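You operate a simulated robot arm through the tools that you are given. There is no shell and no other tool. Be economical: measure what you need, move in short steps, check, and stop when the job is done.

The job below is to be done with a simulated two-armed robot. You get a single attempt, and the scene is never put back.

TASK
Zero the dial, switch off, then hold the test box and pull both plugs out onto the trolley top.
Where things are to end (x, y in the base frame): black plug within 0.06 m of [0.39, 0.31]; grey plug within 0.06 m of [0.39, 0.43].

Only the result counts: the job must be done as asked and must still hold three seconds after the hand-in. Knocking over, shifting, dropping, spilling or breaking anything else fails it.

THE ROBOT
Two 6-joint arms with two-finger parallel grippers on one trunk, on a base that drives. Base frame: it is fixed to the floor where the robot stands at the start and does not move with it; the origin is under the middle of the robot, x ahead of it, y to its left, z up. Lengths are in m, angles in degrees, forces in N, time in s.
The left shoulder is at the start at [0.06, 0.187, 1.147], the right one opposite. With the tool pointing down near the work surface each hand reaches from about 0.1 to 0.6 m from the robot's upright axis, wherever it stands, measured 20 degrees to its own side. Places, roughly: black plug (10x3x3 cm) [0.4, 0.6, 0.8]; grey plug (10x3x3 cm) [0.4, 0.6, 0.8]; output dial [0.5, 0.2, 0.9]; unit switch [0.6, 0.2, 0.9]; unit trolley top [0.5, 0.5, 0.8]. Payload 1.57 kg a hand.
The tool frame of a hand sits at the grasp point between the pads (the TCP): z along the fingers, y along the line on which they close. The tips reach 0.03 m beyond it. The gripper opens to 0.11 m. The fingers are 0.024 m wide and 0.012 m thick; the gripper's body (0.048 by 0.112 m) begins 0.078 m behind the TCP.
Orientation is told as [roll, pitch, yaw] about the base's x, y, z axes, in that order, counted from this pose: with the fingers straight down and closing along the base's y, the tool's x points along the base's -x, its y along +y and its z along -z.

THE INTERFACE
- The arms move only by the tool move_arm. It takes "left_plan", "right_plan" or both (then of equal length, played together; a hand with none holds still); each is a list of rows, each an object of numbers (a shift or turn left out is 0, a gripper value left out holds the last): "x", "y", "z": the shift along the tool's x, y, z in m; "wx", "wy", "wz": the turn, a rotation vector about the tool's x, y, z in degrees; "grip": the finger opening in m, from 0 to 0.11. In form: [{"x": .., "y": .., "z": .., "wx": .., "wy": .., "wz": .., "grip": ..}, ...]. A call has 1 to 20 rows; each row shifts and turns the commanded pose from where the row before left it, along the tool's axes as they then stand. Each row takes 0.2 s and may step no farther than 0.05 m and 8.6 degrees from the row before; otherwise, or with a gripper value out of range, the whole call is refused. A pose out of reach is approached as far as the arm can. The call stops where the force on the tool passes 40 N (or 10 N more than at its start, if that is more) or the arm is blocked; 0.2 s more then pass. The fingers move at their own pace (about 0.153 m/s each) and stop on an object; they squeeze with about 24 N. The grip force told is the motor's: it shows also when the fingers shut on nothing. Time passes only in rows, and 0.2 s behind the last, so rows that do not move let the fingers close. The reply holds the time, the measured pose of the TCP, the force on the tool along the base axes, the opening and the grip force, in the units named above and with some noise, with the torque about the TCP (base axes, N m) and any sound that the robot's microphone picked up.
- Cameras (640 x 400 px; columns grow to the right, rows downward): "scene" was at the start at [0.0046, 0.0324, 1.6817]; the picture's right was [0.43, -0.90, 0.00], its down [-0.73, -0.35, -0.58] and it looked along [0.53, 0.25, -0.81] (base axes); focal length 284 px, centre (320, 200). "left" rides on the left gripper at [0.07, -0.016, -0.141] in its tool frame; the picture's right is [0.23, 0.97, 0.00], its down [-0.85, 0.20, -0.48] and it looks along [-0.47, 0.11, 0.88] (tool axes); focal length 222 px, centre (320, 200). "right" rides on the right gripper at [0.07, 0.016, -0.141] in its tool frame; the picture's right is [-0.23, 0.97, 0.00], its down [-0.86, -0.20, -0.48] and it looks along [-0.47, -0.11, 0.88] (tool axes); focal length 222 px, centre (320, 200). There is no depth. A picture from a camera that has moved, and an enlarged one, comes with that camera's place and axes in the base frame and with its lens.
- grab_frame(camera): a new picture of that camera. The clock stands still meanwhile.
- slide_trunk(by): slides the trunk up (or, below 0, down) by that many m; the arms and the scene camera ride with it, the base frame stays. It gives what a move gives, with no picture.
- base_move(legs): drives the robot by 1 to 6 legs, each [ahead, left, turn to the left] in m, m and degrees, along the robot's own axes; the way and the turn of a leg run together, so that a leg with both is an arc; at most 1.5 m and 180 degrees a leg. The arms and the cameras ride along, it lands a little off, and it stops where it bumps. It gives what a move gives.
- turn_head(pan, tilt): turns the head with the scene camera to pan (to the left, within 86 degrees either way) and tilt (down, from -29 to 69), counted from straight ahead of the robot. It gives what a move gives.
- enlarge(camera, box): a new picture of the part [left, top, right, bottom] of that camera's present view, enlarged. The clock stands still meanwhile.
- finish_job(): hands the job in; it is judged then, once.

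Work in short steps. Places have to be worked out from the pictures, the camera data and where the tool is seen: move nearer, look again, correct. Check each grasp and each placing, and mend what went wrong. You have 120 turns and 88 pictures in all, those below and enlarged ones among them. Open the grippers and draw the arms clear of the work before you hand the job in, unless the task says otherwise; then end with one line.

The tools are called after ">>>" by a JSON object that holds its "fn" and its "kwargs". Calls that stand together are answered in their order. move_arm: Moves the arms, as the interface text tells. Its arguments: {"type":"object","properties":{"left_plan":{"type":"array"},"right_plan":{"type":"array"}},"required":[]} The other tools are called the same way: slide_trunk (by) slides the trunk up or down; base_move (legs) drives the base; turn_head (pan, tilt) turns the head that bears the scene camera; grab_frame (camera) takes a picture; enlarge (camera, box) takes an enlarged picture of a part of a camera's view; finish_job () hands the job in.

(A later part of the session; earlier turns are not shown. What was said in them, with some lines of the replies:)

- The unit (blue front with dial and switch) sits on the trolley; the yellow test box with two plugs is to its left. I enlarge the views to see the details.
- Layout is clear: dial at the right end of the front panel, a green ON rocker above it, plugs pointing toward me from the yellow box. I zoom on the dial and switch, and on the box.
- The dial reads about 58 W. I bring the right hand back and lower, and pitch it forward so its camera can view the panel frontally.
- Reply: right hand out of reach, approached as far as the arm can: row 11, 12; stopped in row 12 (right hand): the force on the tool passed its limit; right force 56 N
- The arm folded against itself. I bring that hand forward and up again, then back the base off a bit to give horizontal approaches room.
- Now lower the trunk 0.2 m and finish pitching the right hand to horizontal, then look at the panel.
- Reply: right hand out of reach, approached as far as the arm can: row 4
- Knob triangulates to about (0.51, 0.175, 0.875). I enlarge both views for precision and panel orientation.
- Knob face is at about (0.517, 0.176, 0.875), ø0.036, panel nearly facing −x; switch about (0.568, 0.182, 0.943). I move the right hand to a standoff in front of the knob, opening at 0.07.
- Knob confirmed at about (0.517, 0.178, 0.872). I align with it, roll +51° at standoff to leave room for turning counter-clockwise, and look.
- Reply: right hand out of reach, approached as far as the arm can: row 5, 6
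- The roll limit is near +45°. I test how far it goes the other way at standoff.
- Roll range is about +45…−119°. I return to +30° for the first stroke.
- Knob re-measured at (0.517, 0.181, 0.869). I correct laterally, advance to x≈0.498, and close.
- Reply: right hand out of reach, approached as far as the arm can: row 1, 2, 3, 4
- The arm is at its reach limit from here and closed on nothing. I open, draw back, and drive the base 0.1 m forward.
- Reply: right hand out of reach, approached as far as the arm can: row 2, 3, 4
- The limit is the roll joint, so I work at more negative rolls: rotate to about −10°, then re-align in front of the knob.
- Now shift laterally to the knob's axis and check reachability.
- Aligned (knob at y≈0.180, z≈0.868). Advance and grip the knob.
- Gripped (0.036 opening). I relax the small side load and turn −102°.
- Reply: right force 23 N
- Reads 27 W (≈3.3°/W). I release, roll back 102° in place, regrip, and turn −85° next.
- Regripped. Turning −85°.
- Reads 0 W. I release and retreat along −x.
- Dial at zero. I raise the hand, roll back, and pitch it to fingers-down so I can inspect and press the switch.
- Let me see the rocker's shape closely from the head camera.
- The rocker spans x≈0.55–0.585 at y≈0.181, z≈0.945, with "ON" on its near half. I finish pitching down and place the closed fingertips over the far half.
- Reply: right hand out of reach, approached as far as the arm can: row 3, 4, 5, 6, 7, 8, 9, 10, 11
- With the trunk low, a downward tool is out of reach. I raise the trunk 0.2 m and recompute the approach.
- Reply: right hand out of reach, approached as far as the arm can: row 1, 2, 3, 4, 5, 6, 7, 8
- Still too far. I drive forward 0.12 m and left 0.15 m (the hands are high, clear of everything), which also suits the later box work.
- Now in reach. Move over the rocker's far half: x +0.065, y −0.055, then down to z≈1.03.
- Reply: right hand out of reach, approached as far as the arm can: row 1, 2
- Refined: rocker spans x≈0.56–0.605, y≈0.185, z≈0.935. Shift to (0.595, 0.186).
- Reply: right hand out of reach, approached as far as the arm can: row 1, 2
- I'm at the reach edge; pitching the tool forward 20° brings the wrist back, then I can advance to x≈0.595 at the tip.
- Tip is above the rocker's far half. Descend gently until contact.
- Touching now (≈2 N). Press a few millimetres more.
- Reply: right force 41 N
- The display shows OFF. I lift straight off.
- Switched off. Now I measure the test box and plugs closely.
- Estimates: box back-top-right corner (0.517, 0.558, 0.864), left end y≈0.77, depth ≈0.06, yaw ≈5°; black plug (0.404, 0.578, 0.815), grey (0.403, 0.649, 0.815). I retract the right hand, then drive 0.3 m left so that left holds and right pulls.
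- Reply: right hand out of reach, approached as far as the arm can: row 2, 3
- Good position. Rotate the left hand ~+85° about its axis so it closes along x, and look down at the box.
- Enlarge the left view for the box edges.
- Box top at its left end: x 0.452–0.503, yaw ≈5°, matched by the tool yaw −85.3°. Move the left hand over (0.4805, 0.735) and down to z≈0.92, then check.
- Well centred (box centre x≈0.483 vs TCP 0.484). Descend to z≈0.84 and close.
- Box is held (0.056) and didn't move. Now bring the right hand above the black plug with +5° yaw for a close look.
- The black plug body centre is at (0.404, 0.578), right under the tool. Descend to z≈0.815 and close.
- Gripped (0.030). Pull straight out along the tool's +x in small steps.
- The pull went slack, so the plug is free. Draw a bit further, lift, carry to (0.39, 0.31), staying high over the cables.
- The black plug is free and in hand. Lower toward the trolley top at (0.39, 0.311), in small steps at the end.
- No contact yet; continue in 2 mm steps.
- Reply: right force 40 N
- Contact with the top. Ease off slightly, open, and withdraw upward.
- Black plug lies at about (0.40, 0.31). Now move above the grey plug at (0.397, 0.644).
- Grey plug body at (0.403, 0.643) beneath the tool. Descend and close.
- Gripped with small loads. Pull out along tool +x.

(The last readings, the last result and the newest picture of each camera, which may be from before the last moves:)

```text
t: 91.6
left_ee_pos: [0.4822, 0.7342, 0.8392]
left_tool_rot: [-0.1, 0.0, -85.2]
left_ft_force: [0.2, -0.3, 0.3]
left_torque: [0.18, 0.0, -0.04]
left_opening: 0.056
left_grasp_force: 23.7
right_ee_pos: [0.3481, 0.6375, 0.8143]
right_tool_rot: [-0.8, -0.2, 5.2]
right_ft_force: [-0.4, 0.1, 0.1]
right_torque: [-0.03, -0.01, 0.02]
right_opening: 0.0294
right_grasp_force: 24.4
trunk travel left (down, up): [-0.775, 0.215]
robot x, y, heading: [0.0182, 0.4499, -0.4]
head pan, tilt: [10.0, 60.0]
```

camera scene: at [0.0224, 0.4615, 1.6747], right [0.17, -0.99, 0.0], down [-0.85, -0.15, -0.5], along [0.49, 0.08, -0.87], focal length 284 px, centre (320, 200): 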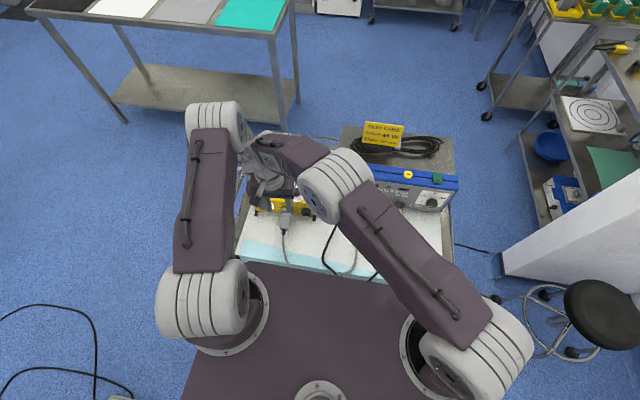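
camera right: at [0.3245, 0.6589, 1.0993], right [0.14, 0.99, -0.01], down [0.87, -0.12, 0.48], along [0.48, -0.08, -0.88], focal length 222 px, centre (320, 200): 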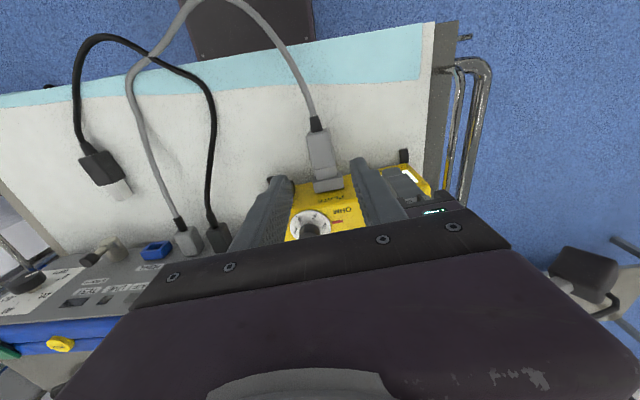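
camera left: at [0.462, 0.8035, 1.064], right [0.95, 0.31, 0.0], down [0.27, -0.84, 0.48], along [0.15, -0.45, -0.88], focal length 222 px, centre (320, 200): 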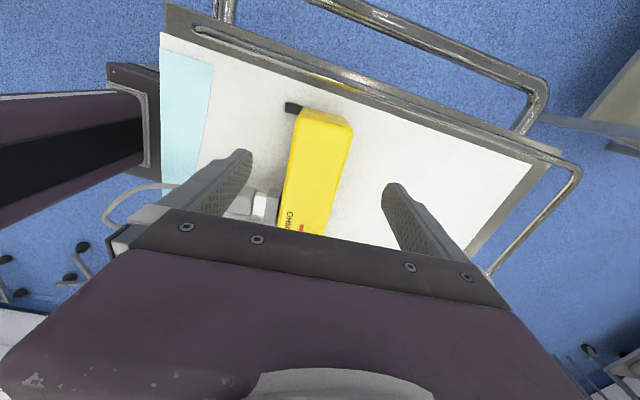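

Free. Lift and carry to (≈0.387, 0.445), between the two cables and within tolerance.

>>> {"fn": "move_arm", "kwargs": {"right_plan": [{"z": -0.03}, {"z": -0.03}, {"z": -0.03}, {"z": -0.03}, {"y": -0.04, "x": -0.004}, {"y": -0.04, "x": -0.004}, {"y": -0.04, "x": -0.004}, {"y": -0.04, "x": -0.004}, {"y": -0.032, "x": -0.005}, {}]}}

>>> {"fn": "grab_frame", "kwargs": {"camera": "right"}}

```text
t: 93.8
left_ee_pos: [0.4826, 0.7361, 0.8375]
left_tool_rot: [-0.1, 0.0, -85.3]
left_ft_force: [0.0, -0.4, 0.4]
left_torque: [0.22, 0.02, 0.01]
left_opening: 0.0557
left_grasp_force: 24.1
right_ee_pos: [0.3842, 0.4468, 0.9385]
right_tool_rot: [-0.9, -0.1, 5.1]
right_ft_force: [0.5, -0.2, -0.9]
right_torque: [-0.01, 0.02, 0.0]
right_opening: 0.0293
right_grasp_force: 23.9
trunk travel left (down, up): [-0.775, 0.215]
robot x, y, heading: [0.0171, 0.4546, -0.3]
head pan, tilt: [10.0, 60.0]
```

```text
25 pictures are left
camera right: at [0.3128, 0.46, 1.0813], right [0.14, 0.99, -0.01], down [0.87, -0.12, 0.48], along [0.48, -0.08, -0.88], focal length 222 px, centre (320, 200)
```

right: 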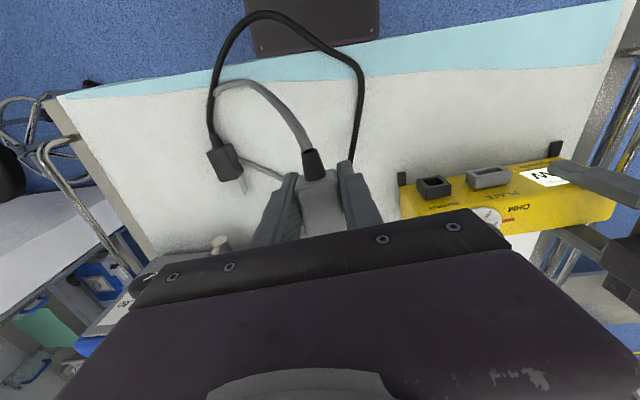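

Black plug undisturbed. Lower the grey plug.

>>> {"fn": "move_arm", "kwargs": {"right_plan": [{"z": 0.04}, {"z": 0.04}, {"z": 0.03}, {"z": 0.018}, {"z": 0.003}, {"z": 0.002}, {"z": 0.002}, {"z": 0.001}, {}]}}

```text
t: 95.8
left_ee_pos: [0.4838, 0.7345, 0.8376]
left_tool_rot: [0.0, 0.0, -85.4]
left_ft_force: [-0.6, -0.2, 0.5]
left_torque: [0.25, 0.05, 0.0]
left_opening: 0.0557
left_grasp_force: 24.4
right_ee_pos: [0.3842, 0.4462, 0.8013]
right_tool_rot: [-1.0, 0.0, 5.0]
right_ft_force: [-0.2, 0.1, -0.6]
right_torque: [-0.03, 0.02, -0.04]
right_opening: 0.0292
right_grasp_force: 23.9
trunk travel left (down, up): [-0.775, 0.215]
robot x, y, heading: [0.019, 0.4476, -0.4]
head pan, tilt: [10.0, 60.0]
```

Just above the surface. Release and withdraw upward.

>>> {"fn": "move_arm", "kwargs": {"right_plan": [{"grip": 0.045}, {}, {"grip": 0.055}, {}, {"z": -0.02}, {"z": -0.04}, {"z": -0.04}, {"z": -0.04}, {"z": -0.04}, {"z": -0.04}, {}]}}

>>> {"fn": "grab_frame", "kwargs": {"camera": "right"}}

```text
t: 98.2
left_ee_pos: [0.4839, 0.7349, 0.839]
left_tool_rot: [0.0, 0.0, -85.4]
left_ft_force: [-0.9, 0.1, -1.0]
left_torque: [0.24, 0.14, 0.04]
left_opening: 0.0557
left_grasp_force: 23.9
right_ee_pos: [0.3829, 0.4509, 1.0177]
right_tool_rot: [-0.8, 0.0, 5.1]
right_ft_force: [0.2, 0.6, 0.1]
right_torque: [-0.03, -0.01, -0.02]
right_opening: 0.0548
right_grasp_force: 0.1
trunk travel left (down, up): [-0.775, 0.215]
robot x, y, heading: [0.0142, 0.4511, -0.3]
head pan, tilt: [10.0, 60.0]
```

```text
24 pictures are left
camera right: at [0.3117, 0.4639, 1.1621], right [0.14, 0.99, -0.01], down [0.87, -0.12, 0.48], along [0.48, -0.08, -0.88], focal length 222 px, centre (320, 200)
```

right: 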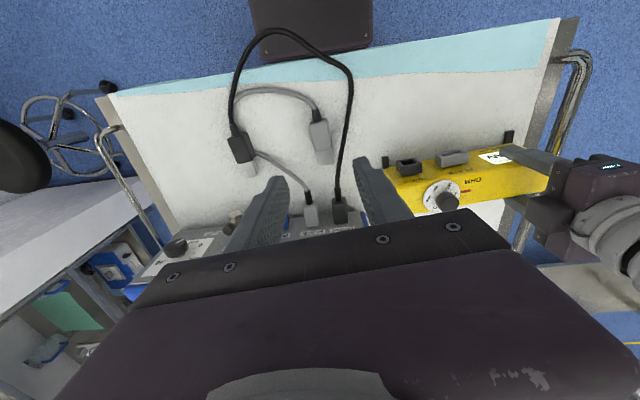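

Both plugs are in place (black ≈(0.40,0.31), grey ≈(0.40,0.45)). Release the box with the left hand and raise it clear.

>>> {"fn": "move_arm", "kwargs": {"left_plan": [{"grip": 0.07}, {"grip": 0.1}, {"grip": 0.11}, {}, {"z": -0.03}, {"z": -0.04}, {"z": -0.04}, {"z": -0.04}, {"z": -0.04}, {"z": -0.04}, {}]}}

>>> {"fn": "move_arm", "kwargs": {"right_plan": [{"z": -0.04}, {"z": -0.04}, {"x": 0.04}, {"x": 0.03}, {}]}}

>>> {"fn": "enlarge", "kwargs": {"camera": "scene", "box": [200, 120, 480, 300]}}

>>> {"fn": "grab_frame", "kwargs": {"camera": "right"}}

```text
t: 100.6
left_ee_pos: [0.4843, 0.7334, 1.0694]
left_tool_rot: [0.0, 0.0, -85.3]
left_ft_force: [-0.3, 0.0, -0.1]
left_torque: [0.0, -0.03, -0.01]
left_opening: 0.1098
left_grasp_force: 0.1
right_ee_pos: [0.3833, 0.451, 1.0192]
right_tool_rot: [-0.9, -0.1, 5.2]
right_ft_force: [-0.1, -0.5, 0.2]
right_torque: [0.02, 0.04, -0.01]
right_opening: 0.0551
right_grasp_force: 0.0
trunk travel left (down, up): [-0.775, 0.215]
robot x, y, heading: [0.0181, 0.4483, -0.2]
head pan, tilt: [10.0, 60.0]
```

```text
t: 101.8
left_ee_pos: [0.4836, 0.7329, 1.0683]
left_tool_rot: [0.1, 0.1, -85.3]
left_ft_force: [0.6, -0.2, -0.6]
left_torque: [0.01, -0.01, 0.03]
left_opening: 0.11
left_grasp_force: 0.1
right_ee_pos: [0.3145, 0.447, 1.1005]
right_tool_rot: [-0.8, 0.0, 5.0]
right_ft_force: [0.7, 0.3, -0.6]
right_torque: [-0.01, -0.01, 0.04]
right_opening: 0.055
right_grasp_force: 0.0
trunk travel left (down, up): [-0.775, 0.215]
robot x, y, heading: [0.0202, 0.4475, -0.3]
head pan, tilt: [10.0, 60.0]
```

```text
2.22 times, centred on (340, 210) of scene
camera zoom: at [0.0231, 0.4616, 1.6747], right [0.17, -0.99, 0.0], down [-0.85, -0.15, -0.5], along [0.49, 0.08, -0.87], focal length 631 px, centre (276, 178)
```

zoom: 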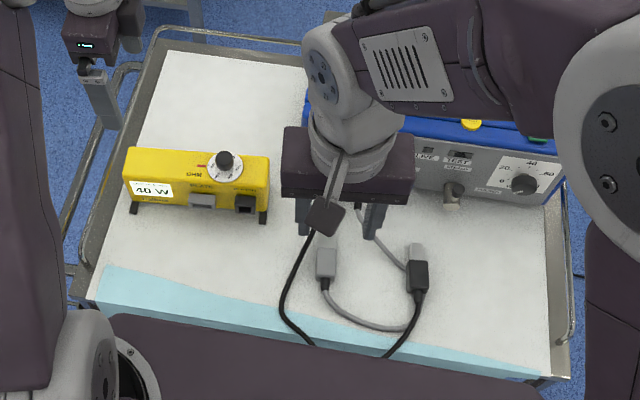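

```text
22 pictures are left
camera right: at [0.2433, 0.4599, 1.2439], right [0.14, 0.99, -0.01], down [0.87, -0.12, 0.48], along [0.48, -0.08, -0.88], focal length 222 px, centre (320, 200)
```

right: 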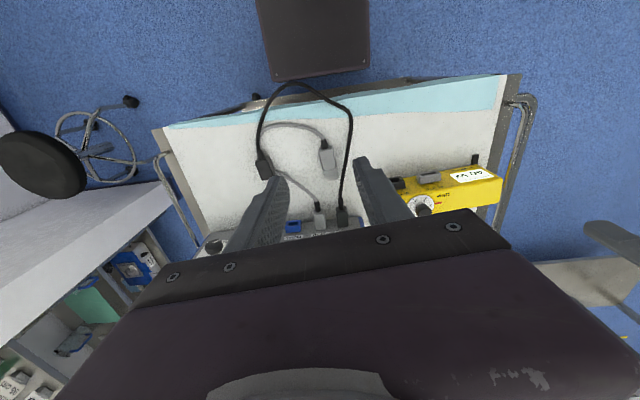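

Grey is at about (0.39, 0.446), black at about (0.39, 0.307). The box hasn't visibly moved, the dial is untouched at 0, and both hands are open and clear, so I hand in.

>>> {"fn": "finish_job", "kwargs": {}}

```text
The job is handed in.
```

I zeroed the dial, switched the unit off (the display showed OFF), and pulled both plugs out while holding the test box. From the last picture they lie on the trolley top at about (0.39, 0.31) for black and (0.39, 0.45) for grey, both within tolerance.
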